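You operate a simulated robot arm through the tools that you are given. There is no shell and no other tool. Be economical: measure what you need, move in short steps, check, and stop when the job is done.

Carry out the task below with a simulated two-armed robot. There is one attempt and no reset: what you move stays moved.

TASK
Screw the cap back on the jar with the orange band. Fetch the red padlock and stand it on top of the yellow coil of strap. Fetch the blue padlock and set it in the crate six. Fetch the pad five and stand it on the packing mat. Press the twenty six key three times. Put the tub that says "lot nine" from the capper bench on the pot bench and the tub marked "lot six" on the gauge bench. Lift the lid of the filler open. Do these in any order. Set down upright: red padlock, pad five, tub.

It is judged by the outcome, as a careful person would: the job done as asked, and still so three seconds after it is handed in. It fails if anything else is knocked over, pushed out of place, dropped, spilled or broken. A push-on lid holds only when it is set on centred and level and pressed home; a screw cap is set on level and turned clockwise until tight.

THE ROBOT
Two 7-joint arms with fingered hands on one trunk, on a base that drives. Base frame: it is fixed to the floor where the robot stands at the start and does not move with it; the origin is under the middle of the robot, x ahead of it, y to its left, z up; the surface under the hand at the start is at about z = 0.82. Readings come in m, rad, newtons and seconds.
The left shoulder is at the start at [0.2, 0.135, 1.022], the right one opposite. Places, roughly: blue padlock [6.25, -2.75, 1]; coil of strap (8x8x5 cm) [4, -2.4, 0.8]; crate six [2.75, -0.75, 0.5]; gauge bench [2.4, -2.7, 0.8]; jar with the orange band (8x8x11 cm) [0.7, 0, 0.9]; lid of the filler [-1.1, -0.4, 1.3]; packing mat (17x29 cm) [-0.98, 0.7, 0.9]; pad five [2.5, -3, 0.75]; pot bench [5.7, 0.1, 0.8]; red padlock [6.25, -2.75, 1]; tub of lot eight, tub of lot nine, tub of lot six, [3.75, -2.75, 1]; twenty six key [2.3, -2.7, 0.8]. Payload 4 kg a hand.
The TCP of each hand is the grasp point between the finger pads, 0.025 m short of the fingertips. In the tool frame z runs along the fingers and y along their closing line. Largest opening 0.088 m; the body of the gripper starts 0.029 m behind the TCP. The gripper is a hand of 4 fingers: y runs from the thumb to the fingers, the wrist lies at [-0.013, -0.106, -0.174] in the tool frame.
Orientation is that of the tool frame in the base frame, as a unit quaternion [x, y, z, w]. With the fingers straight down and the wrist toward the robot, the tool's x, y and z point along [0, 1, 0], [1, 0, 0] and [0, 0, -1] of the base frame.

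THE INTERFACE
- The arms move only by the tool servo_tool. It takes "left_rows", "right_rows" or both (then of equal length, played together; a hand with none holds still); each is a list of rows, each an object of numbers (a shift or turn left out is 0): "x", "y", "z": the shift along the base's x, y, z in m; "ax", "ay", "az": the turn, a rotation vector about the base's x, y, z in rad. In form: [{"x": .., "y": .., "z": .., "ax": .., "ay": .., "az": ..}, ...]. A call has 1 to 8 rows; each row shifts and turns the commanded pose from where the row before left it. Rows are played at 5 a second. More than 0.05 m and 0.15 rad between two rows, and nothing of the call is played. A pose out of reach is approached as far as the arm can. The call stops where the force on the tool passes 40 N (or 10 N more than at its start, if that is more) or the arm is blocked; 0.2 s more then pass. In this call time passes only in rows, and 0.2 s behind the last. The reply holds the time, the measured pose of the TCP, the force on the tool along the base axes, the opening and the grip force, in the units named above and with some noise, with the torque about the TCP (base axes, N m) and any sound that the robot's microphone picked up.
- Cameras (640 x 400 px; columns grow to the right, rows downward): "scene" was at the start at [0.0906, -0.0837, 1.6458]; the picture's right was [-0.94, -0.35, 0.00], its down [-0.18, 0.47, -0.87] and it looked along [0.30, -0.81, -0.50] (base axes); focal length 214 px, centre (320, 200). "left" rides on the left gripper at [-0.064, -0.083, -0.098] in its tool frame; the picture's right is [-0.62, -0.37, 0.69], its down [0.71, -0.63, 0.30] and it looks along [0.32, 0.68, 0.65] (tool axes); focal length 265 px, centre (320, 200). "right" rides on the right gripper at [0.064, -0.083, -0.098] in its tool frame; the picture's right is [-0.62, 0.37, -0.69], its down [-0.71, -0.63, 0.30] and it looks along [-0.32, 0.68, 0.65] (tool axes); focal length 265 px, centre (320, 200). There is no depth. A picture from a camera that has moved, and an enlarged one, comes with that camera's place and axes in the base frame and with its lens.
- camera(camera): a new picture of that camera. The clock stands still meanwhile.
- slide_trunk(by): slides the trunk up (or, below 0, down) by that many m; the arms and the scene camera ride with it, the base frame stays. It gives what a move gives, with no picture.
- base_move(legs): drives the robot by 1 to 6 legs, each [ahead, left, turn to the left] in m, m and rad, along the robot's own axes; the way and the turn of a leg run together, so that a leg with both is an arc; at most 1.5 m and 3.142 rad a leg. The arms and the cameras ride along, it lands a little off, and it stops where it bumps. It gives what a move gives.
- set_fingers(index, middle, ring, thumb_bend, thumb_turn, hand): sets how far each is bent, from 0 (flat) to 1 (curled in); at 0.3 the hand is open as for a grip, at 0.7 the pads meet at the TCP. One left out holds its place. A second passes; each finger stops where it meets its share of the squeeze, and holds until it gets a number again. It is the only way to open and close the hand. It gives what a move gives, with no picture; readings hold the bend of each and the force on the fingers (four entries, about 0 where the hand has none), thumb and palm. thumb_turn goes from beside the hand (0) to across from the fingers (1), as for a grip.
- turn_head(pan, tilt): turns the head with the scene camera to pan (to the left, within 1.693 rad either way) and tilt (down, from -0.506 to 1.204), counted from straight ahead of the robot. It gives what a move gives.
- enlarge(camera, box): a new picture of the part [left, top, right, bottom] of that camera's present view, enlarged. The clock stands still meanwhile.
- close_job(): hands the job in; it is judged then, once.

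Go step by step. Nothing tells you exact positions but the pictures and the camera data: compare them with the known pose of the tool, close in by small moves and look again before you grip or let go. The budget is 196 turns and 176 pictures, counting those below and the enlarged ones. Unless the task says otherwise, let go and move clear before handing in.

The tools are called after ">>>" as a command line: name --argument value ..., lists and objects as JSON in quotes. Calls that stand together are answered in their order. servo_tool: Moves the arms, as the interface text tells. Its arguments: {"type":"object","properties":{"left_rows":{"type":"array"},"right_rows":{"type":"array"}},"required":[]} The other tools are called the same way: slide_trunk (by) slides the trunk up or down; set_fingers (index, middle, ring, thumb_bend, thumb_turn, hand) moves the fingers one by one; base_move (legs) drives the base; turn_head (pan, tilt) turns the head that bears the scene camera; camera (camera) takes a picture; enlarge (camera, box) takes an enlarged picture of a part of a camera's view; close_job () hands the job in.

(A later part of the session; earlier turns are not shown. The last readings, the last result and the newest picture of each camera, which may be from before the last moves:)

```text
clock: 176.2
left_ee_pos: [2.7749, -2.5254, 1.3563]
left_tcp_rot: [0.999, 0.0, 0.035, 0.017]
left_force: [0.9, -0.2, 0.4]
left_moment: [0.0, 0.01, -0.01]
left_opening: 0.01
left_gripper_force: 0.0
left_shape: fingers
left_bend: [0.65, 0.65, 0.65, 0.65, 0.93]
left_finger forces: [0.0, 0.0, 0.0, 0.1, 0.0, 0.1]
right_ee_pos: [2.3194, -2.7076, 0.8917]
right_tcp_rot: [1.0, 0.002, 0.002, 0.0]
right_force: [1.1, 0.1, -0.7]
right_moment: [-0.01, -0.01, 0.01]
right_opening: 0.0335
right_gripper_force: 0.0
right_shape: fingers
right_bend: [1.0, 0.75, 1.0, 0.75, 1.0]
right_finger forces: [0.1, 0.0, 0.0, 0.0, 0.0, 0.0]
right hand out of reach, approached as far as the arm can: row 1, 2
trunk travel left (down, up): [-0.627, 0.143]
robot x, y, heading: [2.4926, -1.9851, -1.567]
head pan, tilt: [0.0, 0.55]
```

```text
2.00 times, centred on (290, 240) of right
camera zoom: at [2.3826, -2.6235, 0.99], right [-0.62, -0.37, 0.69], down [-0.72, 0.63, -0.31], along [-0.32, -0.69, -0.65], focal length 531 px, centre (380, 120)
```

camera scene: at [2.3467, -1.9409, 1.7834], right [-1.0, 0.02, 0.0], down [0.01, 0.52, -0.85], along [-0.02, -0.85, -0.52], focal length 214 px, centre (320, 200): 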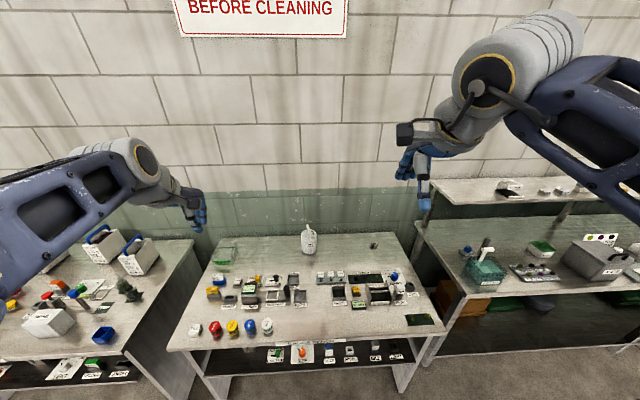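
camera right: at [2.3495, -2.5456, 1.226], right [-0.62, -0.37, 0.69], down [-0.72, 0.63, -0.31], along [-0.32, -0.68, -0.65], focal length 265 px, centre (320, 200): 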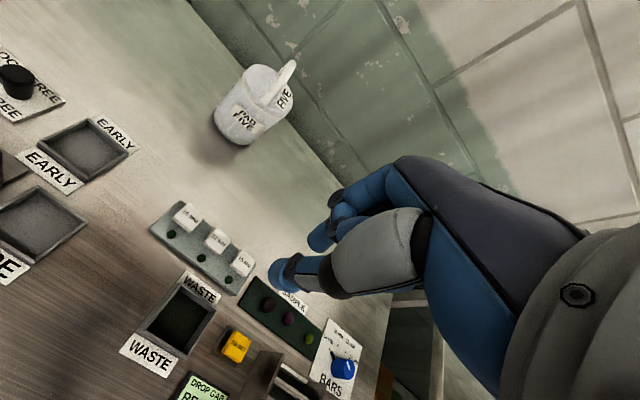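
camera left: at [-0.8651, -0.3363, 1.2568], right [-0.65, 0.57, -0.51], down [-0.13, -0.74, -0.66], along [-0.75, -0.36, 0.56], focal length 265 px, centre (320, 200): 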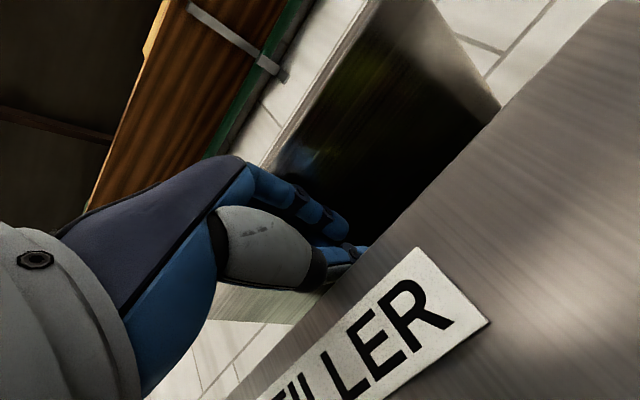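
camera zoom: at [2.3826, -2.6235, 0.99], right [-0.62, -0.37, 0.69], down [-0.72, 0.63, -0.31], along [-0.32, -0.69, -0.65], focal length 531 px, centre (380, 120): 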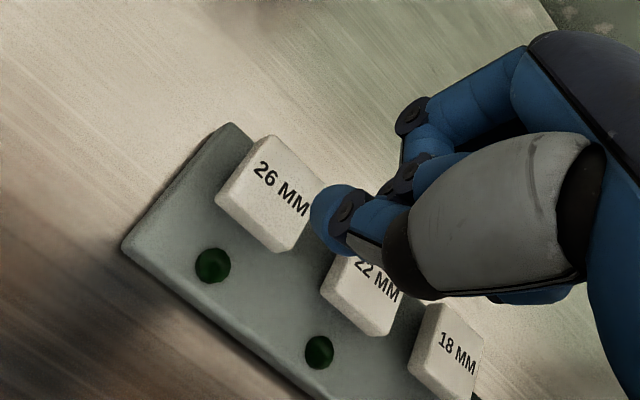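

The arm drifts at this limit, so I nudge the base 1 cm to the left and will press by lowering the trunk in small steps.

>>> base_move --legs '[[0.005, 0.012, 0]]'

>>> slide_trunk --by -0.018

>>> enlarge --camera "right" --box '[160, 140, 420, 340]'

```text
clock: 176.9
left_ee_pos: [2.7858, -2.5309, 1.3571]
left_tcp_rot: [0.999, 0.0, 0.035, 0.017]
left_force: [-0.7, 0.2, 0.1]
left_moment: [-0.02, 0.01, 0.0]
left_opening: 0.0105
left_gripper_force: 0.1
left_shape: fingers
left_bend: [0.65, 0.65, 0.65, 0.65, 0.93]
left_finger forces: [0.1, 0.0, 0.0, 0.1, 0.1, 0.0]
right_ee_pos: [2.3309, -2.7112, 0.8918]
right_tcp_rot: [1.0, 0.002, 0.001, 0.0]
right_force: [-0.8, 0.8, -0.1]
right_moment: [-0.03, 0.01, 0.03]
right_opening: 0.0336
right_gripper_force: 0.1
right_shape: fingers
right_bend: [1.0, 0.75, 1.0, 0.75, 1.0]
right_finger forces: [0.0, 0.1, 0.1, 0.1, 0.1, 0.0]
trunk travel left (down, up): [-0.627, 0.143]
robot x, y, heading: [2.5051, -1.9893, -1.563]
head pan, tilt: [0.0, 0.55]
```

```text
clock: 177.6
left_ee_pos: [2.7859, -2.5292, 1.3395]
left_tcp_rot: [0.999, 0.0, 0.036, 0.017]
left_force: [0.3, -0.2, 0.6]
left_moment: [0.02, 0.0, -0.02]
left_opening: 0.0102
left_gripper_force: 0.0
left_shape: fingers
left_bend: [0.65, 0.65, 0.65, 0.65, 0.93]
left_finger forces: [0.0, 0.1, 0.1, 0.1, 0.1, 0.0]
right_ee_pos: [2.3313, -2.711, 0.8729]
right_tcp_rot: [1.0, 0.001, 0.002, 0.0]
right_force: [-0.3, 0.5, -0.1]
right_moment: [0.04, 0.0, -0.01]
right_opening: 0.0336
right_gripper_force: 0.1
right_shape: fingers
right_bend: [1.0, 0.75, 1.0, 0.75, 1.0]
right_finger forces: [0.1, 0.0, 0.0, 0.0, 0.1, 0.0]
trunk travel left (down, up): [-0.609, 0.161]
robot x, y, heading: [2.5033, -1.992, -1.566]
head pan, tilt: [0.0, 0.55]
```

```text
2.00 times, centred on (290, 240) of right
camera zoom: at [2.3946, -2.6284, 0.972], right [-0.62, -0.37, 0.69], down [-0.72, 0.63, -0.31], along [-0.32, -0.69, -0.65], focal length 531 px, centre (380, 120)
```

zoom: 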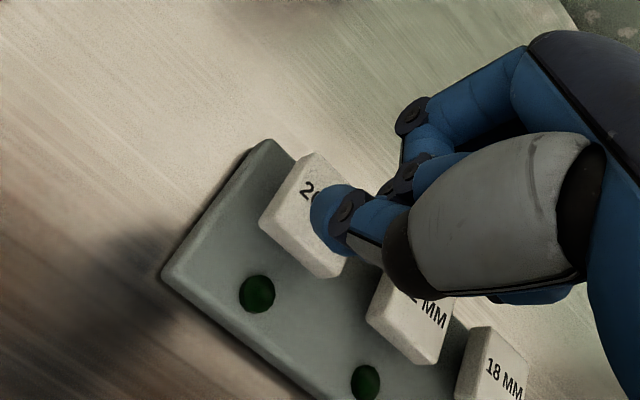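

The tips are right over the 26 key. Lowering in small steps for the first press.

>>> slide_trunk --by -0.006

>>> slide_trunk --by -0.004

```text
clock: 178.1
left_ee_pos: [2.7862, -2.5308, 1.333]
left_tcp_rot: [0.999, -0.001, 0.034, 0.017]
left_force: [0.3, 0.5, -0.2]
left_moment: [-0.04, 0.0, 0.0]
left_opening: 0.0101
left_gripper_force: 0.0
left_shape: fingers
left_bend: [0.65, 0.65, 0.65, 0.65, 0.93]
left_finger forces: [0.1, 0.0, 0.0, 0.0, 0.1, 0.0]
right_ee_pos: [2.3305, -2.711, 0.8667]
right_tcp_rot: [1.0, 0.002, 0.002, 0.0]
right_force: [-0.4, 0.1, -0.8]
right_moment: [-0.01, -0.01, 0.05]
right_opening: 0.0337
right_gripper_force: 0.1
right_shape: fingers
right_bend: [1.0, 0.75, 1.0, 0.75, 1.0]
right_finger forces: [0.1, 0.1, 0.0, 0.0, 0.0, 0.0]
trunk travel left (down, up): [-0.603, 0.167]
robot x, y, heading: [2.5, -1.9875, -1.567]
head pan, tilt: [0.0, 0.55]
```

```text
clock: 178.6
left_ee_pos: [2.7865, -2.5308, 1.3286]
left_tcp_rot: [0.999, 0.0, 0.035, 0.016]
left_force: [0.1, -0.7, -0.3]
left_moment: [0.02, -0.02, -0.01]
left_opening: 0.01
left_gripper_force: 0.0
left_shape: fingers
left_bend: [0.65, 0.65, 0.65, 0.65, 0.93]
left_finger forces: [0.0, 0.1, 0.1, 0.1, 0.0, 0.0]
right_ee_pos: [2.3317, -2.7124, 0.8625]
right_tcp_rot: [1.0, 0.002, 0.002, 0.0]
right_force: [-0.3, -0.3, -0.6]
right_moment: [0.0, 0.01, 0.01]
right_opening: 0.0335
right_gripper_force: 0.1
right_shape: fingers
right_bend: [1.0, 0.75, 1.0, 0.75, 1.0]
right_finger forces: [0.0, 0.0, 0.0, 0.0, 0.0, 0.0]
trunk travel left (down, up): [-0.599, 0.171]
robot x, y, heading: [2.5036, -1.9918, -1.569]
head pan, tilt: [0.0, 0.55]
```

>>> slide_trunk --by -0.004

>>> slide_trunk --by -0.003

>>> enlarge --camera "right" --box '[160, 140, 420, 340]'

```text
clock: 179.2
left_ee_pos: [2.7865, -2.53, 1.3249]
left_tcp_rot: [0.999, 0.0, 0.035, 0.017]
left_force: [0.5, -0.9, -0.4]
left_moment: [0.01, -0.01, -0.01]
left_opening: 0.0102
left_gripper_force: 0.0
left_shape: fingers
left_bend: [0.65, 0.65, 0.65, 0.65, 0.93]
left_finger forces: [0.0, 0.1, 0.0, 0.1, 0.1, 0.0]
right_ee_pos: [2.3313, -2.7115, 0.8593]
right_tcp_rot: [1.0, 0.001, 0.002, 0.0]
right_force: [0.3, -0.1, -0.5]
right_moment: [-0.01, 0.01, 0.04]
right_opening: 0.0337
right_gripper_force: 0.2
right_shape: fingers
right_bend: [1.0, 0.75, 1.0, 0.75, 1.0]
right_finger forces: [0.0, 0.0, 0.1, 0.1, 0.0, 0.0]
trunk travel left (down, up): [-0.595, 0.175]
robot x, y, heading: [2.5017, -1.9901, -1.57]
head pan, tilt: [0.0, 0.55]
```

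```text
clock: 179.7
left_ee_pos: [2.7861, -2.5312, 1.3223]
left_tcp_rot: [0.999, 0.0, 0.035, 0.016]
left_force: [0.2, 0.3, -0.5]
left_moment: [0.0, 0.02, -0.02]
left_opening: 0.0101
left_gripper_force: 0.1
left_shape: fingers
left_bend: [0.65, 0.65, 0.65, 0.65, 0.93]
left_finger forces: [0.0, 0.1, 0.0, 0.0, 0.1, 0.1]
right_ee_pos: [2.3306, -2.7112, 0.855]
right_tcp_rot: [1.0, 0.001, 0.002, 0.0]
right_force: [-1.3, 0.1, 0.5]
right_moment: [-0.03, -0.04, 0.02]
right_opening: 0.0334
right_gripper_force: 0.1
right_shape: fingers
right_bend: [1.0, 0.75, 1.0, 0.75, 1.0]
right_finger forces: [0.0, 0.1, 0.1, 0.1, 0.0, 0.1]
trunk travel left (down, up): [-0.592, 0.178]
robot x, y, heading: [2.5011, -1.9892, -1.568]
head pan, tilt: [0.0, 0.55]
```

```text
2.00 times, centred on (290, 240) of right
camera zoom: at [2.3946, -2.6285, 0.955], right [-0.62, -0.37, 0.69], down [-0.72, 0.63, -0.31], along [-0.32, -0.69, -0.65], focal length 531 px, centre (380, 120)
```

zoom: 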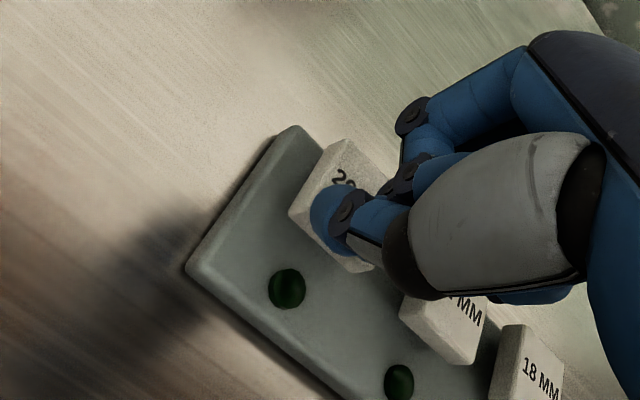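

>>> slide_trunk --by -0.004

>>> slide_trunk --by -0.003

>>> slide_trunk --by -0.003

```text
clock: 180.2
left_ee_pos: [2.7861, -2.5305, 1.3187]
left_tcp_rot: [0.999, -0.001, 0.035, 0.017]
left_force: [0.0, 0.1, 0.4]
left_moment: [0.03, 0.02, 0.01]
left_opening: 0.01
left_gripper_force: 0.1
left_shape: fingers
left_bend: [0.65, 0.65, 0.65, 0.65, 0.93]
left_finger forces: [0.1, 0.0, 0.1, 0.0, 0.1, 0.0]
right_ee_pos: [2.3321, -2.7118, 0.8515]
right_tcp_rot: [1.0, 0.002, 0.001, 0.0]
right_force: [0.3, -0.4, 0.4]
right_moment: [0.05, 0.0, -0.01]
right_opening: 0.0335
right_gripper_force: 1.0
right_shape: fingers
right_bend: [1.0, 0.75, 1.0, 0.75, 1.0]
right_finger forces: [0.0, 0.0, 0.0, 0.0, 1.0, 0.0]
trunk travel left (down, up): [-0.588, 0.182]
robot x, y, heading: [2.5018, -1.9894, -1.566]
head pan, tilt: [0.0, 0.55]
```

```text
clock: 180.7
left_ee_pos: [2.7883, -2.5296, 1.3158]
left_tcp_rot: [0.999, 0.0, 0.035, 0.017]
left_force: [0.0, 0.5, 0.0]
left_moment: [-0.02, -0.01, -0.03]
left_opening: 0.0099
left_gripper_force: 0.1
left_shape: fingers
left_bend: [0.65, 0.65, 0.65, 0.65, 0.93]
left_finger forces: [0.0, 0.0, 0.0, 0.1, 0.0, 0.1]
right_ee_pos: [2.3316, -2.7117, 0.8491]
right_tcp_rot: [1.0, 0.002, 0.001, 0.0]
right_force: [-0.4, 0.7, 2.2]
right_moment: [0.02, -0.02, -0.03]
right_opening: 0.0335
right_gripper_force: 0.5
right_shape: fingers
right_bend: [1.0, 0.75, 1.0, 0.75, 1.0]
right_finger forces: [0.0, 0.0, 0.1, 0.0, 2.3, 0.0]
trunk travel left (down, up): [-0.585, 0.185]
robot x, y, heading: [2.5032, -1.9917, -1.57]
head pan, tilt: [0.0, 0.55]
heard: click
```

```text
clock: 181.3
left_ee_pos: [2.7868, -2.5306, 1.3126]
left_tcp_rot: [0.999, 0.0, 0.035, 0.016]
left_force: [0.9, 0.5, 0.1]
left_moment: [0.03, -0.03, 0.01]
left_opening: 0.0101
left_gripper_force: 0.0
left_shape: fingers
left_bend: [0.65, 0.65, 0.65, 0.65, 0.93]
left_finger forces: [0.0, 0.1, 0.1, 0.0, 0.0, 0.0]
right_ee_pos: [2.3308, -2.7123, 0.8463]
right_tcp_rot: [1.0, 0.002, 0.002, 0.001]
right_force: [1.4, 1.4, 8.5]
right_moment: [0.02, -0.08, -0.01]
right_opening: 0.0329
right_gripper_force: 4.0
right_shape: fingers
right_bend: [1.0, 0.75, 1.0, 0.76, 1.0]
right_finger forces: [0.0, 0.0, 0.0, 0.0, 8.2, 0.0]
trunk travel left (down, up): [-0.582, 0.188]
robot x, y, heading: [2.5027, -1.9905, -1.566]
head pan, tilt: [0.0, 0.55]
```

Click heard: first press done. Now release and press twice more.

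>>> slide_trunk --by 0.014

>>> slide_trunk --by -0.0125

>>> slide_trunk --by 0.0125

```text
clock: 181.9
left_ee_pos: [2.7867, -2.5298, 1.3266]
left_tcp_rot: [0.999, -0.001, 0.034, 0.016]
left_force: [0.2, 0.6, -0.3]
left_moment: [0.01, 0.03, -0.01]
left_opening: 0.0102
left_gripper_force: 0.0
left_shape: fingers
left_bend: [0.65, 0.65, 0.65, 0.65, 0.93]
left_finger forces: [0.0, 0.0, 0.1, 0.1, 0.0, 0.0]
right_ee_pos: [2.3321, -2.7125, 0.8592]
right_tcp_rot: [1.0, 0.002, 0.001, -0.001]
right_force: [-0.3, -0.3, 0.3]
right_moment: [0.0, -0.02, 0.03]
right_opening: 0.0335
right_gripper_force: 0.1
right_shape: fingers
right_bend: [1.0, 0.75, 1.0, 0.75, 1.0]
right_finger forces: [0.0, 0.0, 0.1, 0.0, 0.0, 0.0]
trunk travel left (down, up): [-0.596, 0.174]
robot x, y, heading: [2.5001, -1.9879, -1.566]
head pan, tilt: [0.0, 0.55]
```

```text
clock: 182.5
left_ee_pos: [2.7853, -2.5306, 1.3142]
left_tcp_rot: [0.999, 0.0, 0.035, 0.017]
left_force: [0.3, -0.2, 0.8]
left_moment: [0.0, 0.0, 0.04]
left_opening: 0.01
left_gripper_force: 0.1
left_shape: fingers
left_bend: [0.65, 0.65, 0.65, 0.65, 0.93]
left_finger forces: [0.1, 0.0, 0.1, 0.0, 0.0, 0.1]
right_ee_pos: [2.332, -2.7112, 0.8478]
right_tcp_rot: [1.0, 0.002, 0.001, 0.001]
right_force: [-0.1, 0.3, 4.2]
right_moment: [-0.01, -0.04, -0.01]
right_opening: 0.0333
right_gripper_force: 1.9
right_shape: fingers
right_bend: [1.0, 0.75, 1.0, 0.75, 1.0]
right_finger forces: [0.1, 0.0, 0.0, 0.1, 3.6, 0.0]
trunk travel left (down, up): [-0.583, 0.187]
robot x, y, heading: [2.5037, -1.9883, -1.562]
head pan, tilt: [0.0, 0.55]
heard: click
```

```text
clock: 183.1
left_ee_pos: [2.7867, -2.5308, 1.3265]
left_tcp_rot: [0.999, -0.001, 0.035, 0.017]
left_force: [-0.4, -0.4, 0.5]
left_moment: [-0.02, 0.01, 0.01]
left_opening: 0.0102
left_gripper_force: 0.2
left_shape: fingers
left_bend: [0.65, 0.65, 0.65, 0.65, 0.93]
left_finger forces: [0.0, 0.0, 0.1, 0.0, 0.1, 0.0]
right_ee_pos: [2.3314, -2.7115, 0.8598]
right_tcp_rot: [1.0, 0.002, 0.002, 0.0]
right_force: [-0.4, 0.2, -0.1]
right_moment: [0.01, 0.02, -0.02]
right_opening: 0.0337
right_gripper_force: 0.1
right_shape: fingers
right_bend: [1.0, 0.75, 1.0, 0.75, 1.0]
right_finger forces: [0.0, 0.1, 0.1, 0.0, 0.0, 0.0]
trunk travel left (down, up): [-0.596, 0.174]
robot x, y, heading: [2.5015, -1.9896, -1.574]
head pan, tilt: [0.0, 0.55]
```

Two clicks counted. Third and last press, then up.

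>>> slide_trunk --by -0.0125

>>> slide_trunk --by 0.1

```text
clock: 183.7
left_ee_pos: [2.7865, -2.5304, 1.3144]
left_tcp_rot: [0.999, 0.0, 0.034, 0.016]
left_force: [0.0, 0.3, 0.9]
left_moment: [0.01, 0.0, 0.01]
left_opening: 0.01
left_gripper_force: 0.0
left_shape: fingers
left_bend: [0.65, 0.65, 0.65, 0.65, 0.93]
left_finger forces: [0.0, 0.0, 0.0, 0.1, 0.1, 0.0]
right_ee_pos: [2.3314, -2.7111, 0.8476]
right_tcp_rot: [1.0, 0.002, 0.001, 0.002]
right_force: [0.4, 0.5, 3.6]
right_moment: [0.01, 0.01, 0.01]
right_opening: 0.0333
right_gripper_force: 2.0
right_shape: fingers
right_bend: [1.0, 0.75, 1.0, 0.76, 1.0]
right_finger forces: [0.0, 0.0, 0.0, 0.0, 3.3, 0.0]
trunk travel left (down, up): [-0.583, 0.187]
robot x, y, heading: [2.5032, -1.9908, -1.566]
head pan, tilt: [0.0, 0.55]
heard: click
```

```text
clock: 185.0
left_ee_pos: [2.7871, -2.5305, 1.4139]
left_tcp_rot: [0.999, 0.0, 0.035, 0.017]
left_force: [0.3, -0.3, -0.7]
left_moment: [0.01, -0.03, -0.01]
left_opening: 0.0102
left_gripper_force: 0.0
left_shape: fingers
left_bend: [0.65, 0.65, 0.65, 0.65, 0.93]
left_finger forces: [0.0, 0.0, 0.0, 0.1, 0.0, 0.1]
right_ee_pos: [2.3314, -2.7126, 0.9484]
right_tcp_rot: [1.0, 0.001, 0.002, 0.0]
right_force: [-0.1, -0.3, -0.5]
right_moment: [0.0, 0.01, -0.03]
right_opening: 0.0334
right_gripper_force: 0.1
right_shape: fingers
right_bend: [1.0, 0.75, 1.0, 0.75, 1.0]
right_finger forces: [0.0, 0.0, 0.0, 0.1, 0.1, 0.0]
trunk travel left (down, up): [-0.683, 0.087]
robot x, y, heading: [2.505, -1.988, -1.571]
head pan, tilt: [0.0, 0.55]
```

All three clicks heard. I lift the right hand out to its own side to unwind the arm, back off, and drive to the capper bench at x = 3.75.

>>> servo_tool --right_rows '[{"z": 0.045}, {"z": 0.045}, {"z": 0.045, "x": -0.01}, {"z": 0.04, "x": -0.02}, {"z": 0.04, "x": -0.02}, {"z": 0.04, "x": -0.02}, {"z": 0.04, "x": -0.02}, {"z": 0.04, "x": -0.02}]'

>>> set_fingers --hand "right" --index 0.25 --middle 0.25 --ring 0.25 --thumb_bend 0.2 --thumb_turn 0.98

>>> set_fingers --hand "left" --index 0.25 --middle 0.25 --ring 0.25 --thumb_bend 0.2 --thumb_turn 0.98

>>> base_move --legs '[[-0.3, 0, 0], [0, 1.25, 0]]'

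>>> camera --camera "scene"

```text
clock: 186.8
left_ee_pos: [2.7867, -2.5302, 1.4141]
left_tcp_rot: [0.999, 0.0, 0.034, 0.016]
left_force: [1.0, -0.5, -0.3]
left_moment: [0.0, -0.04, -0.02]
left_opening: 0.0098
left_gripper_force: 0.0
left_shape: fingers
left_bend: [0.65, 0.65, 0.65, 0.65, 0.93]
left_finger forces: [0.0, 0.1, 0.1, 0.0, 0.1, 0.0]
right_ee_pos: [2.2203, -2.712, 1.2833]
right_tcp_rot: [1.0, 0.002, 0.001, 0.001]
right_force: [-0.5, 1.3, -0.3]
right_moment: [0.02, 0.0, 0.01]
right_opening: 0.0334
right_gripper_force: 0.1
right_shape: fingers
right_bend: [1.0, 0.75, 1.0, 0.75, 1.0]
right_finger forces: [0.0, 0.0, 0.0, 0.0, 0.1, 0.1]
trunk travel left (down, up): [-0.683, 0.087]
robot x, y, heading: [2.505, -1.9855, -1.568]
head pan, tilt: [0.0, 0.55]
```

```text
clock: 187.8
left_ee_pos: [2.7876, -2.5308, 1.4152]
left_tcp_rot: [0.999, 0.0, 0.034, 0.017]
left_force: [-0.3, -0.1, 0.0]
left_moment: [0.03, 0.03, 0.02]
left_opening: 0.0103
left_gripper_force: 0.0
left_shape: fingers
left_bend: [0.65, 0.65, 0.65, 0.65, 0.93]
left_finger forces: [0.0, 0.0, 0.0, 0.1, 0.0, 0.0]
right_ee_pos: [2.2206, -2.7109, 1.2832]
right_tcp_rot: [1.0, 0.002, 0.002, 0.0]
right_force: [0.0, 0.6, 1.7]
right_moment: [0.01, 0.01, 0.0]
right_opening: 0.0977
right_gripper_force: 0.0
right_shape: fingers
right_bend: [0.25, 0.25, 0.25, 0.2, 0.95]
right_finger forces: [0.0, 0.0, 0.1, 0.0, 0.0, 0.1]
trunk travel left (down, up): [-0.683, 0.087]
robot x, y, heading: [2.5048, -1.992, -1.57]
head pan, tilt: [0.0, 0.55]
```

```text
clock: 188.8
left_ee_pos: [2.7879, -2.5311, 1.4139]
left_tcp_rot: [0.999, 0.0, 0.035, 0.017]
left_force: [0.8, 0.6, 0.4]
left_moment: [-0.03, 0.03, 0.02]
left_opening: 0.0976
left_gripper_force: 0.1
left_shape: fingers
left_bend: [0.25, 0.25, 0.25, 0.2, 0.95]
left_finger forces: [0.1, 0.0, 0.0, 0.0, 0.1, 0.0]
right_ee_pos: [2.2208, -2.7113, 1.2829]
right_tcp_rot: [1.0, 0.002, 0.001, 0.0]
right_force: [-0.2, 1.1, 0.5]
right_moment: [-0.02, -0.02, 0.01]
right_opening: 0.0976
right_gripper_force: 0.1
right_shape: fingers
right_bend: [0.25, 0.25, 0.25, 0.2, 0.95]
right_finger forces: [0.1, 0.0, 0.1, 0.0, 0.1, 0.1]
trunk travel left (down, up): [-0.683, 0.087]
robot x, y, heading: [2.5031, -1.9896, -1.569]
head pan, tilt: [0.0, 0.55]
```

```text
clock: 196.8
left_ee_pos: [4.0505, -2.2098, 1.4144]
left_tcp_rot: [0.999, 0.009, 0.034, 0.017]
left_force: [0.0, 0.2, 0.7]
left_moment: [0.01, 0.0, 0.03]
left_opening: 0.0977
left_gripper_force: 0.0
left_shape: fingers
left_bend: [0.25, 0.25, 0.25, 0.2, 0.95]
left_finger forces: [0.0, 0.0, 0.0, 0.0, 0.0, 0.1]
right_ee_pos: [3.487, -2.3998, 1.2833]
right_tcp_rot: [1.0, 0.009, 0.001, 0.0]
right_force: [-0.8, 0.0, 0.2]
right_moment: [-0.02, -0.02, -0.02]
right_opening: 0.0976
right_gripper_force: 0.0
right_shape: fingers
right_bend: [0.25, 0.25, 0.25, 0.2, 0.95]
right_finger forces: [0.1, 0.0, 0.0, 0.1, 0.0, 0.0]
trunk travel left (down, up): [-0.683, 0.087]
robot x, y, heading: [3.7634, -1.6755, -1.551]
head pan, tilt: [0.0, 0.55]
```

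```text
62 pictures are left
camera scene: at [3.761, -1.8222, 1.6999], right [-1.0, -0.02, 0.0], down [-0.01, 0.52, -0.85], along [0.02, -0.85, -0.52], focal length 214 px, centre (320, 200)
```

scene: 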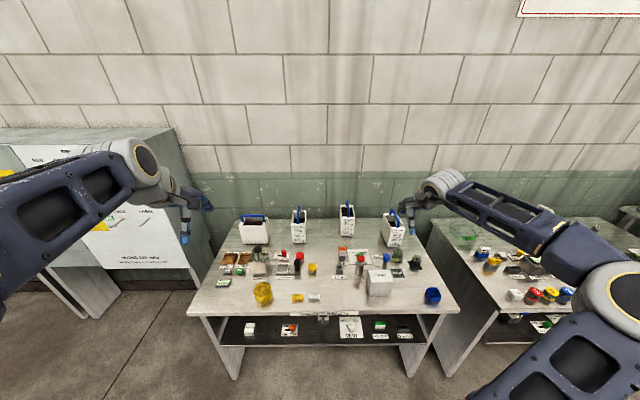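

The capper bench: yellow and blue coils at the front, four white tubs with blue handles at the back. I enlarge to read the labels.

>>> enlarge --camera "scene" --box '[230, 190, 330, 260]'

>>> enlarge --camera "scene" --box '[325, 190, 425, 260]'

>>> enlarge --camera "scene" --box '[210, 240, 330, 320]'

```text
5.71 times, centred on (280, 225) of scene
camera zoom: at [3.761, -1.8222, 1.6999], right [-1.0, -0.02, 0.0], down [-0.01, 0.52, -0.85], along [0.02, -0.85, -0.52], focal length 1226 px, centre (549, 57)
```

zoom: 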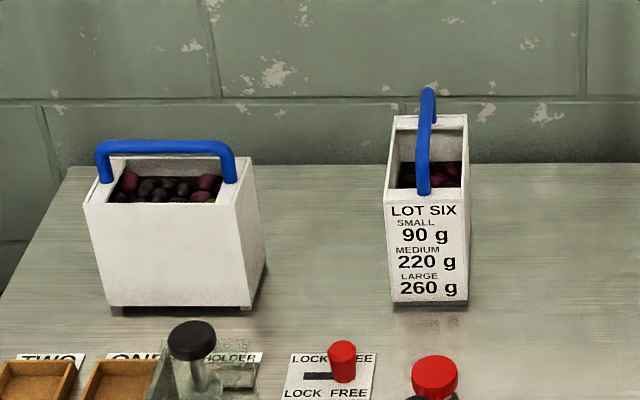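

```text
5.71 times, centred on (375, 225) of scene
camera zoom: at [3.761, -1.8222, 1.6999], right [-1.0, -0.02, 0.0], down [-0.01, 0.52, -0.85], along [0.02, -0.85, -0.52], focal length 1226 px, centre (6, 57)
```

zoom: 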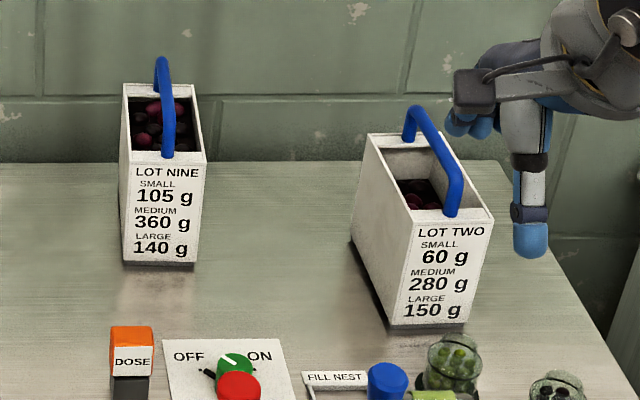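

```text
5.00 times, centred on (270, 280) of scene
camera zoom: at [3.761, -1.8222, 1.6999], right [-1.0, -0.02, 0.0], down [-0.01, 0.52, -0.85], along [0.02, -0.85, -0.52], focal length 1072 px, centre (570, -200)
```

zoom: 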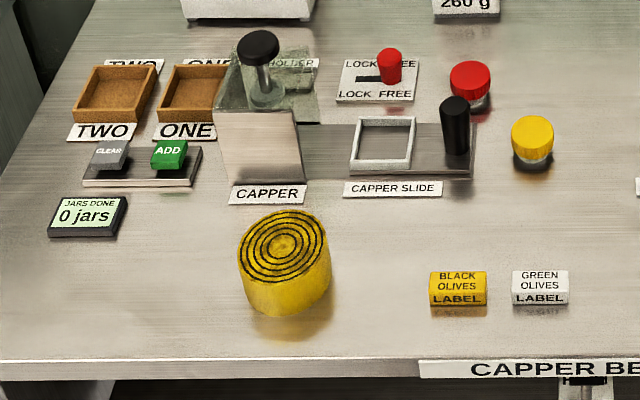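

LOT SIX is at about (3.905, -2.815), LOT NINE at about (3.625, -2.885), handles along y at z ≈ 1.03. I move in, and raise the trunk slightly for reach.

>>> slide_trunk --by 0.06

>>> base_move --legs '[[0.3, 0.0, -0.02]]'

```text
clock: 197.8
left_ee_pos: [4.0501, -2.2085, 1.4738]
left_tcp_rot: [0.999, 0.006, 0.036, 0.016]
left_force: [-0.6, -0.4, -0.8]
left_moment: [0.0, -0.03, 0.02]
left_opening: 0.0976
left_gripper_force: 0.1
left_shape: fingers
left_bend: [0.25, 0.25, 0.25, 0.2, 0.95]
left_finger forces: [0.0, 0.0, 0.0, 0.0, 0.0, 0.0]
right_ee_pos: [3.4871, -2.3981, 1.3431]
right_tcp_rot: [1.0, 0.009, 0.002, 0.001]
right_force: [1.0, -0.8, 0.1]
right_moment: [0.01, 0.03, -0.04]
right_opening: 0.0978
right_gripper_force: 0.0
right_shape: fingers
right_bend: [0.25, 0.25, 0.25, 0.2, 0.95]
right_finger forces: [0.1, 0.0, 0.0, 0.0, 0.1, 0.0]
trunk travel left (down, up): [-0.743, 0.027]
robot x, y, heading: [3.7583, -1.6733, -1.551]
head pan, tilt: [0.0, 0.55]
```

```text
clock: 199.8
left_ee_pos: [4.0437, -2.5147, 1.473]
left_tcp_rot: [0.999, -0.001, 0.035, 0.016]
left_force: [0.7, -0.3, -1.1]
left_moment: [-0.02, -0.01, -0.01]
left_opening: 0.0977
left_gripper_force: 0.1
left_shape: fingers
left_bend: [0.25, 0.25, 0.25, 0.2, 0.95]
left_finger forces: [0.0, 0.1, 0.0, 0.0, 0.0, 0.0]
right_ee_pos: [3.477, -2.6946, 1.3439]
right_tcp_rot: [1.0, 0.001, 0.002, 0.001]
right_force: [1.1, 0.6, 0.9]
right_moment: [-0.01, -0.01, -0.01]
right_opening: 0.0976
right_gripper_force: 0.0
right_shape: fingers
right_bend: [0.25, 0.25, 0.25, 0.2, 0.95]
right_finger forces: [0.1, 0.0, 0.0, 0.1, 0.1, 0.0]
trunk travel left (down, up): [-0.743, 0.027]
robot x, y, heading: [3.7595, -1.9748, -1.569]
head pan, tilt: [0.0, 0.55]
```

>>> servo_tool --left_rows '[{"x": -0.0139, "y": -0.03, "z": -0.0273, "az": -0.15}, {"x": -0.0139, "y": -0.03, "z": -0.0273, "az": -0.15}, {"x": -0.0139, "y": -0.03, "z": -0.0273, "az": -0.15}, {"x": -0.0139, "y": -0.03, "z": -0.0273, "az": -0.15}, {"x": -0.0139, "y": -0.03, "z": -0.0273, "az": -0.15}, {"x": -0.0139, "y": -0.03, "z": -0.0273, "az": -0.15}, {"x": -0.0139, "y": -0.03, "z": -0.0273, "az": -0.15}, {"x": -0.0139, "y": -0.03, "z": -0.0273, "az": -0.15}]' --right_rows '[{"x": 0.0148, "y": -0.019, "z": -0.0144, "az": 0.15}, {"x": 0.0148, "y": -0.019, "z": -0.0144, "az": 0.15}, {"x": 0.0148, "y": -0.019, "z": -0.0144, "az": 0.15}, {"x": 0.0148, "y": -0.019, "z": -0.0144, "az": 0.15}, {"x": 0.0148, "y": -0.019, "z": -0.0144, "az": 0.15}, {"x": 0.0148, "y": -0.019, "z": -0.0144, "az": 0.15}, {"x": 0.0148, "y": -0.019, "z": -0.0144, "az": 0.15}, {"x": 0.0148, "y": -0.019, "z": -0.0144, "az": 0.15}]'

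>>> servo_tool --left_rows '[{"x": -0.0139, "y": -0.03, "z": -0.0273}, {"x": -0.0139, "y": -0.03, "z": -0.0273}]' --right_rows '[{"x": 0.0148, "y": -0.019, "z": -0.0144}, {"x": 0.0148, "y": -0.019, "z": -0.0144}]'

>>> camera --camera "left"

>>> camera --camera "right"

```text
clock: 201.7
left_ee_pos: [3.9318, -2.7555, 1.257]
left_tcp_rot: [0.823, -0.566, 0.019, 0.034]
left_force: [-0.2, 0.0, -0.9]
left_moment: [0.03, 0.0, 0.0]
left_opening: 0.0977
left_gripper_force: 0.0
left_shape: fingers
left_bend: [0.25, 0.25, 0.25, 0.2, 0.95]
left_finger forces: [0.0, 0.0, 0.0, 0.0, 0.0, 0.0]
right_ee_pos: [3.749, -2.5583, 1.1837]
right_tcp_rot: [0.832, 0.555, -0.001, 0.003]
right_force: [-0.7, 0.7, -0.6]
right_moment: [0.03, 0.0, -0.02]
right_opening: 0.0978
right_gripper_force: 0.1
right_shape: fingers
right_bend: [0.25, 0.25, 0.25, 0.2, 0.95]
right_finger forces: [0.0, 0.0, 0.1, 0.1, 0.0, 0.1]
right hand out of reach, approached as far as the arm can: row 3, 4, 5, 6, 7, 8
trunk travel left (down, up): [-0.743, 0.027]
robot x, y, heading: [3.763, -1.9784, -1.568]
head pan, tilt: [0.0, 0.55]
```

```text
clock: 202.2
left_ee_pos: [3.9052, -2.8146, 1.2019]
left_tcp_rot: [0.824, -0.565, 0.02, 0.034]
left_force: [0.4, -0.4, 1.2]
left_moment: [0.0, 0.03, 0.0]
left_opening: 0.098
left_gripper_force: 0.1
left_shape: fingers
left_bend: [0.25, 0.25, 0.25, 0.2, 0.95]
left_finger forces: [0.0, 0.0, 0.0, 0.0, 0.1, 0.0]
right_ee_pos: [3.7525, -2.5519, 1.1677]
right_tcp_rot: [0.827, 0.562, 0.0, 0.001]
right_force: [0.5, -0.1, -0.2]
right_moment: [-0.04, -0.01, 0.02]
right_opening: 0.0979
right_gripper_force: 0.1
right_shape: fingers
right_bend: [0.25, 0.25, 0.25, 0.2, 0.95]
right_finger forces: [0.0, 0.0, 0.1, 0.1, 0.1, 0.0]
right hand out of reach, approached as far as the arm can: row 1, 2
trunk travel left (down, up): [-0.743, 0.027]
robot x, y, heading: [3.762, -1.9734, -1.57]
head pan, tilt: [0.0, 0.55]
```

```text
58 pictures are left
camera left: at [3.9583, -2.7176, 1.2921], right [0.12, 0.65, -0.75], down [0.84, -0.46, -0.27], along [-0.52, -0.6, -0.61], focal length 265 px, centre (320, 200)
```

left: 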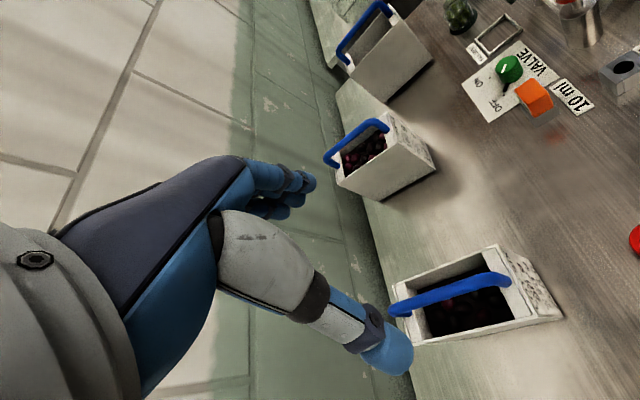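

```text
57 pictures are left
camera right: at [3.6986, -2.4622, 1.2662], right [0.11, -0.71, 0.69], down [-0.85, -0.43, -0.31], along [0.52, -0.55, -0.65], focal length 265 px, centre (320, 200)
```

right: 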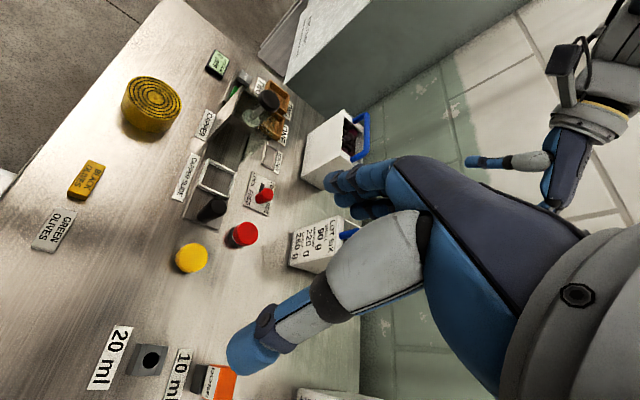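

The left hand is well placed over LOT SIX (bar centre about (3.917, -2.829)). I align, descend and grip it.

>>> servo_tool --left_rows '[{"x": 0.012, "y": -0.014, "az": -0.12}, {"z": -0.045, "az": -0.1}, {"z": -0.045}, {"z": -0.045}]'

>>> camera --camera "left"

```text
clock: 203.2
left_ee_pos: [3.9181, -2.829, 1.0645]
left_tcp_rot: [0.757, -0.652, 0.015, 0.036]
left_force: [0.9, 0.0, 0.0]
left_moment: [0.01, 0.0, -0.01]
left_opening: 0.0979
left_gripper_force: 0.1
left_shape: fingers
left_bend: [0.25, 0.25, 0.25, 0.2, 0.95]
left_finger forces: [0.1, 0.0, 0.0, 0.0, 0.0, 0.0]
right_ee_pos: [3.7526, -2.5525, 1.1676]
right_tcp_rot: [0.828, 0.561, 0.0, 0.001]
right_force: [-0.7, 0.2, 0.8]
right_moment: [-0.02, 0.01, -0.01]
right_opening: 0.0977
right_gripper_force: 0.0
right_shape: fingers
right_bend: [0.25, 0.25, 0.25, 0.2, 0.95]
right_finger forces: [0.0, 0.0, 0.0, 0.0, 0.0, 0.0]
trunk travel left (down, up): [-0.743, 0.027]
robot x, y, heading: [3.7615, -1.9732, -1.57]
head pan, tilt: [0.0, 0.55]
```

```text
56 pictures are left
camera left: at [3.9909, -2.7463, 1.1552], right [0.26, 0.61, -0.75], down [0.72, -0.63, -0.27], along [-0.64, -0.47, -0.61], focal length 265 px, centre (320, 200)
```

left: 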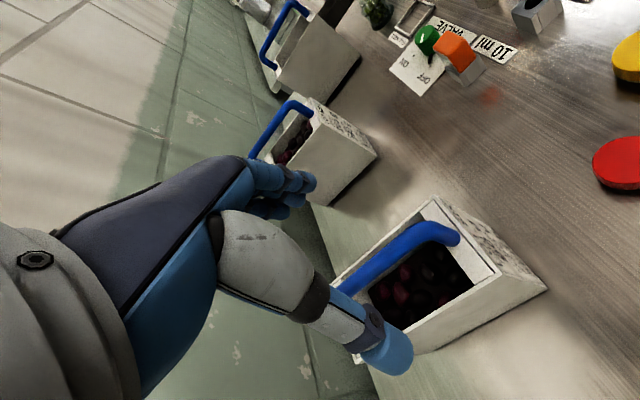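

>>> servo_tool --left_rows '[{"x": 0.008, "z": -0.018}, {"z": -0.018}]'

>>> set_fingers --hand "left" --index 0.8 --middle 0.8 --ring 0.8 --thumb_bend 0.75

>>> servo_tool --left_rows '[{"z": 0.01}, {"z": 0.015}, {"z": 0.02}]'

>>> camera --camera "left"

```text
clock: 203.8
left_ee_pos: [3.9254, -2.8301, 1.03]
left_tcp_rot: [0.757, -0.652, 0.016, 0.035]
left_force: [0.9, 0.2, -0.2]
left_moment: [0.01, -0.02, -0.02]
left_opening: 0.0976
left_gripper_force: 0.1
left_shape: fingers
left_bend: [0.25, 0.25, 0.25, 0.2, 0.95]
left_finger forces: [0.0, 0.0, 0.1, 0.0, 0.1, 0.0]
right_ee_pos: [3.7525, -2.5529, 1.1685]
right_tcp_rot: [0.827, 0.562, 0.0, 0.001]
right_force: [-0.5, 0.2, 0.7]
right_moment: [0.02, -0.02, 0.02]
right_opening: 0.0977
right_gripper_force: 0.0
right_shape: fingers
right_bend: [0.25, 0.25, 0.25, 0.2, 0.95]
right_finger forces: [0.1, 0.0, 0.0, 0.0, 0.0, 0.0]
trunk travel left (down, up): [-0.743, 0.027]
robot x, y, heading: [3.762, -1.9722, -1.567]
head pan, tilt: [0.0, 0.55]
```

```text
clock: 204.8
left_ee_pos: [3.9244, -2.8287, 1.0292]
left_tcp_rot: [0.757, -0.653, 0.016, 0.035]
left_force: [-0.6, -0.2, 0.4]
left_moment: [-0.01, 0.04, 0.02]
left_opening: 0.0
left_gripper_force: 0.0
left_shape: fingers
left_bend: [0.78, 0.8, 0.8, 0.71, 1.0]
left_finger forces: [0.0, 0.0, 0.1, 0.1, 0.0, 0.0]
right_ee_pos: [3.7523, -2.5524, 1.1688]
right_tcp_rot: [0.828, 0.561, 0.001, 0.001]
right_force: [0.0, -0.3, 0.3]
right_moment: [-0.01, 0.0, 0.02]
right_opening: 0.0978
right_gripper_force: 0.0
right_shape: fingers
right_bend: [0.25, 0.25, 0.25, 0.2, 0.95]
right_finger forces: [0.0, 0.1, 0.1, 0.1, 0.0, 0.0]
trunk travel left (down, up): [-0.743, 0.027]
robot x, y, heading: [3.7594, -1.9708, -1.575]
head pan, tilt: [0.0, 0.55]
```

```text
clock: 205.7
left_ee_pos: [3.9244, -2.8293, 1.0744]
left_tcp_rot: [0.757, -0.652, 0.015, 0.034]
left_force: [0.3, -0.1, -0.4]
left_moment: [0.0, 0.0, -0.01]
left_opening: 0.0
left_gripper_force: 0.2
left_shape: fingers
left_bend: [0.78, 0.8, 0.8, 0.71, 1.0]
left_finger forces: [0.0, 0.0, 0.0, 0.0, 0.1, 0.1]
right_ee_pos: [3.7524, -2.5534, 1.1673]
right_tcp_rot: [0.828, 0.561, 0.0, 0.001]
right_force: [0.1, -0.2, -0.6]
right_moment: [0.0, -0.01, 0.01]
right_opening: 0.098
right_gripper_force: 0.0
right_shape: fingers
right_bend: [0.25, 0.25, 0.25, 0.2, 0.95]
right_finger forces: [0.1, 0.0, 0.0, 0.1, 0.0, 0.0]
trunk travel left (down, up): [-0.743, 0.027]
robot x, y, heading: [3.7623, -1.9743, -1.57]
head pan, tilt: [0.0, 0.55]
```

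```text
55 pictures are left
camera left: at [3.9984, -2.7461, 1.1656], right [0.26, 0.61, -0.75], down [0.72, -0.63, -0.27], along [-0.64, -0.47, -0.61], focal length 265 px, centre (320, 200)
```

left: 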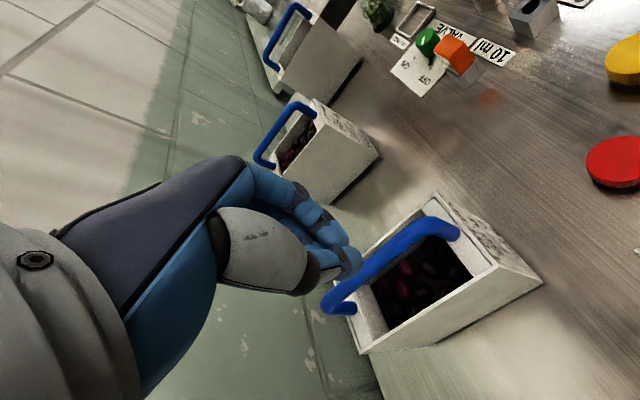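

The bar is lower than I took it: about (3.909, -2.85, 0.982). I reopen, correct and go lower.

>>> set_fingers --hand "left" --index 0.25 --middle 0.25 --ring 0.25 --thumb_bend 0.2 --thumb_turn 0.98

>>> servo_tool --left_rows '[{"x": -0.015, "y": -0.021}, {"z": -0.03}, {"z": -0.03}, {"z": -0.03}]'

>>> set_fingers --hand "left" --index 0.8 --middle 0.8 --ring 0.8 --thumb_bend 0.75

>>> camera --camera "left"

```text
clock: 206.7
left_ee_pos: [3.9257, -2.8287, 1.0743]
left_tcp_rot: [0.758, -0.652, 0.015, 0.035]
left_force: [0.4, -0.1, 0.3]
left_moment: [-0.01, 0.02, 0.01]
left_opening: 0.0977
left_gripper_force: 0.0
left_shape: fingers
left_bend: [0.25, 0.25, 0.25, 0.2, 0.95]
left_finger forces: [0.0, 0.0, 0.0, 0.0, 0.1, 0.0]
right_ee_pos: [3.7522, -2.5523, 1.1675]
right_tcp_rot: [0.827, 0.562, 0.0, 0.001]
right_force: [0.1, -1.3, -1.1]
right_moment: [-0.01, 0.01, 0.0]
right_opening: 0.0977
right_gripper_force: 0.1
right_shape: fingers
right_bend: [0.25, 0.25, 0.25, 0.2, 0.95]
right_finger forces: [0.0, 0.1, 0.1, 0.0, 0.1, 0.1]
trunk travel left (down, up): [-0.743, 0.027]
robot x, y, heading: [3.7627, -1.973, -1.573]
head pan, tilt: [0.0, 0.55]
```

```text
clock: 207.7
left_ee_pos: [3.9093, -2.8504, 0.9845]
left_tcp_rot: [0.757, -0.652, 0.016, 0.036]
left_force: [-0.4, 0.5, -0.1]
left_moment: [0.03, 0.04, 0.01]
left_opening: 0.0975
left_gripper_force: 0.0
left_shape: fingers
left_bend: [0.25, 0.25, 0.25, 0.2, 0.95]
left_finger forces: [0.1, 0.1, 0.1, 0.1, 0.0, 0.0]
right_ee_pos: [3.7527, -2.553, 1.1687]
right_tcp_rot: [0.827, 0.562, 0.001, 0.001]
right_force: [-0.9, 0.1, -0.3]
right_moment: [-0.02, 0.03, 0.03]
right_opening: 0.0978
right_gripper_force: 0.1
right_shape: fingers
right_bend: [0.25, 0.25, 0.25, 0.2, 0.95]
right_finger forces: [0.1, 0.1, 0.1, 0.1, 0.0, 0.0]
trunk travel left (down, up): [-0.743, 0.027]
robot x, y, heading: [3.7643, -1.9734, -1.572]
head pan, tilt: [0.0, 0.55]
```

```text
clock: 208.7
left_ee_pos: [3.9108, -2.8494, 0.9845]
left_tcp_rot: [0.757, -0.653, 0.016, 0.035]
left_force: [-0.1, -0.5, 0.9]
left_moment: [0.13, 0.1, -0.02]
left_opening: 0.0001
left_gripper_force: 3.8
left_shape: fingers
left_bend: [0.78, 0.79, 0.79, 0.7, 1.0]
left_finger forces: [0.1, 1.6, 5.5, 0.0, 0.6, 0.1]
right_ee_pos: [3.7519, -2.552, 1.1668]
right_tcp_rot: [0.828, 0.561, 0.0, 0.0]
right_force: [-0.1, 0.2, 0.4]
right_moment: [-0.03, -0.04, -0.01]
right_opening: 0.0978
right_gripper_force: 0.1
right_shape: fingers
right_bend: [0.25, 0.25, 0.25, 0.2, 0.95]
right_finger forces: [0.1, 0.0, 0.0, 0.1, 0.1, 0.0]
trunk travel left (down, up): [-0.743, 0.027]
robot x, y, heading: [3.7647, -1.9726, -1.569]
head pan, tilt: [0.0, 0.55]
```

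```text
54 pictures are left
camera left: at [3.984, -2.7666, 1.0751], right [0.26, 0.61, -0.75], down [0.72, -0.63, -0.27], along [-0.64, -0.47, -0.61], focal length 265 px, centre (320, 200)
```

left: 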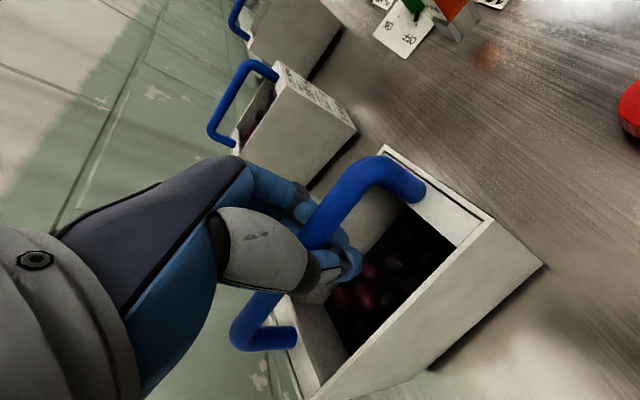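

The fingers close around and beneath the bar: a secure hook. Lifting gently.

>>> servo_tool --left_rows '[{"z": 0.01}, {"z": 0.01}, {"z": 0.015}, {"z": 0.02}, {"z": 0.025}, {"z": 0.03}]'

>>> camera --camera "left"

```text
clock: 210.1
left_ee_pos: [3.91, -2.8504, 1.0961]
left_tcp_rot: [0.757, -0.653, 0.015, 0.035]
left_force: [-0.4, -1.1, -7.4]
left_moment: [0.11, 0.04, -0.02]
left_opening: 0.0001
left_gripper_force: 4.0
left_shape: fingers
left_bend: [0.79, 0.79, 0.79, 0.7, 1.0]
left_finger forces: [0.1, 1.7, 5.6, 0.0, 0.0, 0.2]
right_ee_pos: [3.7526, -2.5539, 1.1687]
right_tcp_rot: [0.828, 0.561, 0.001, 0.001]
right_force: [0.2, 0.6, -0.9]
right_moment: [-0.02, 0.0, 0.03]
right_opening: 0.0979
right_gripper_force: 0.0
right_shape: fingers
right_bend: [0.25, 0.25, 0.25, 0.2, 0.95]
right_finger forces: [0.1, 0.0, 0.0, 0.1, 0.0, 0.0]
trunk travel left (down, up): [-0.743, 0.027]
robot x, y, heading: [3.7616, -1.9732, -1.568]
head pan, tilt: [0.0, 0.55]
```

```text
53 pictures are left
camera left: at [3.9835, -2.7676, 1.1863], right [0.26, 0.61, -0.75], down [0.72, -0.63, -0.28], along [-0.64, -0.47, -0.61], focal length 265 px, centre (320, 200)
```

left: 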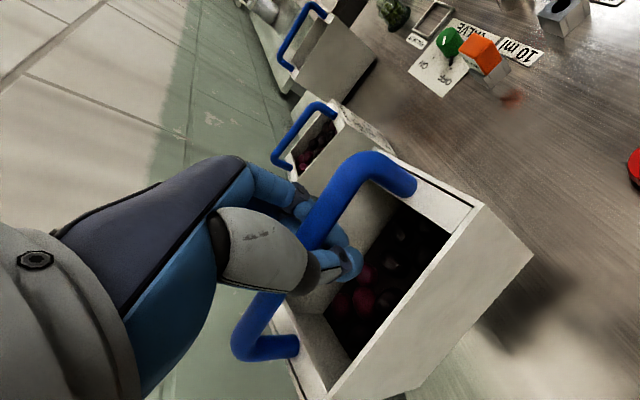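

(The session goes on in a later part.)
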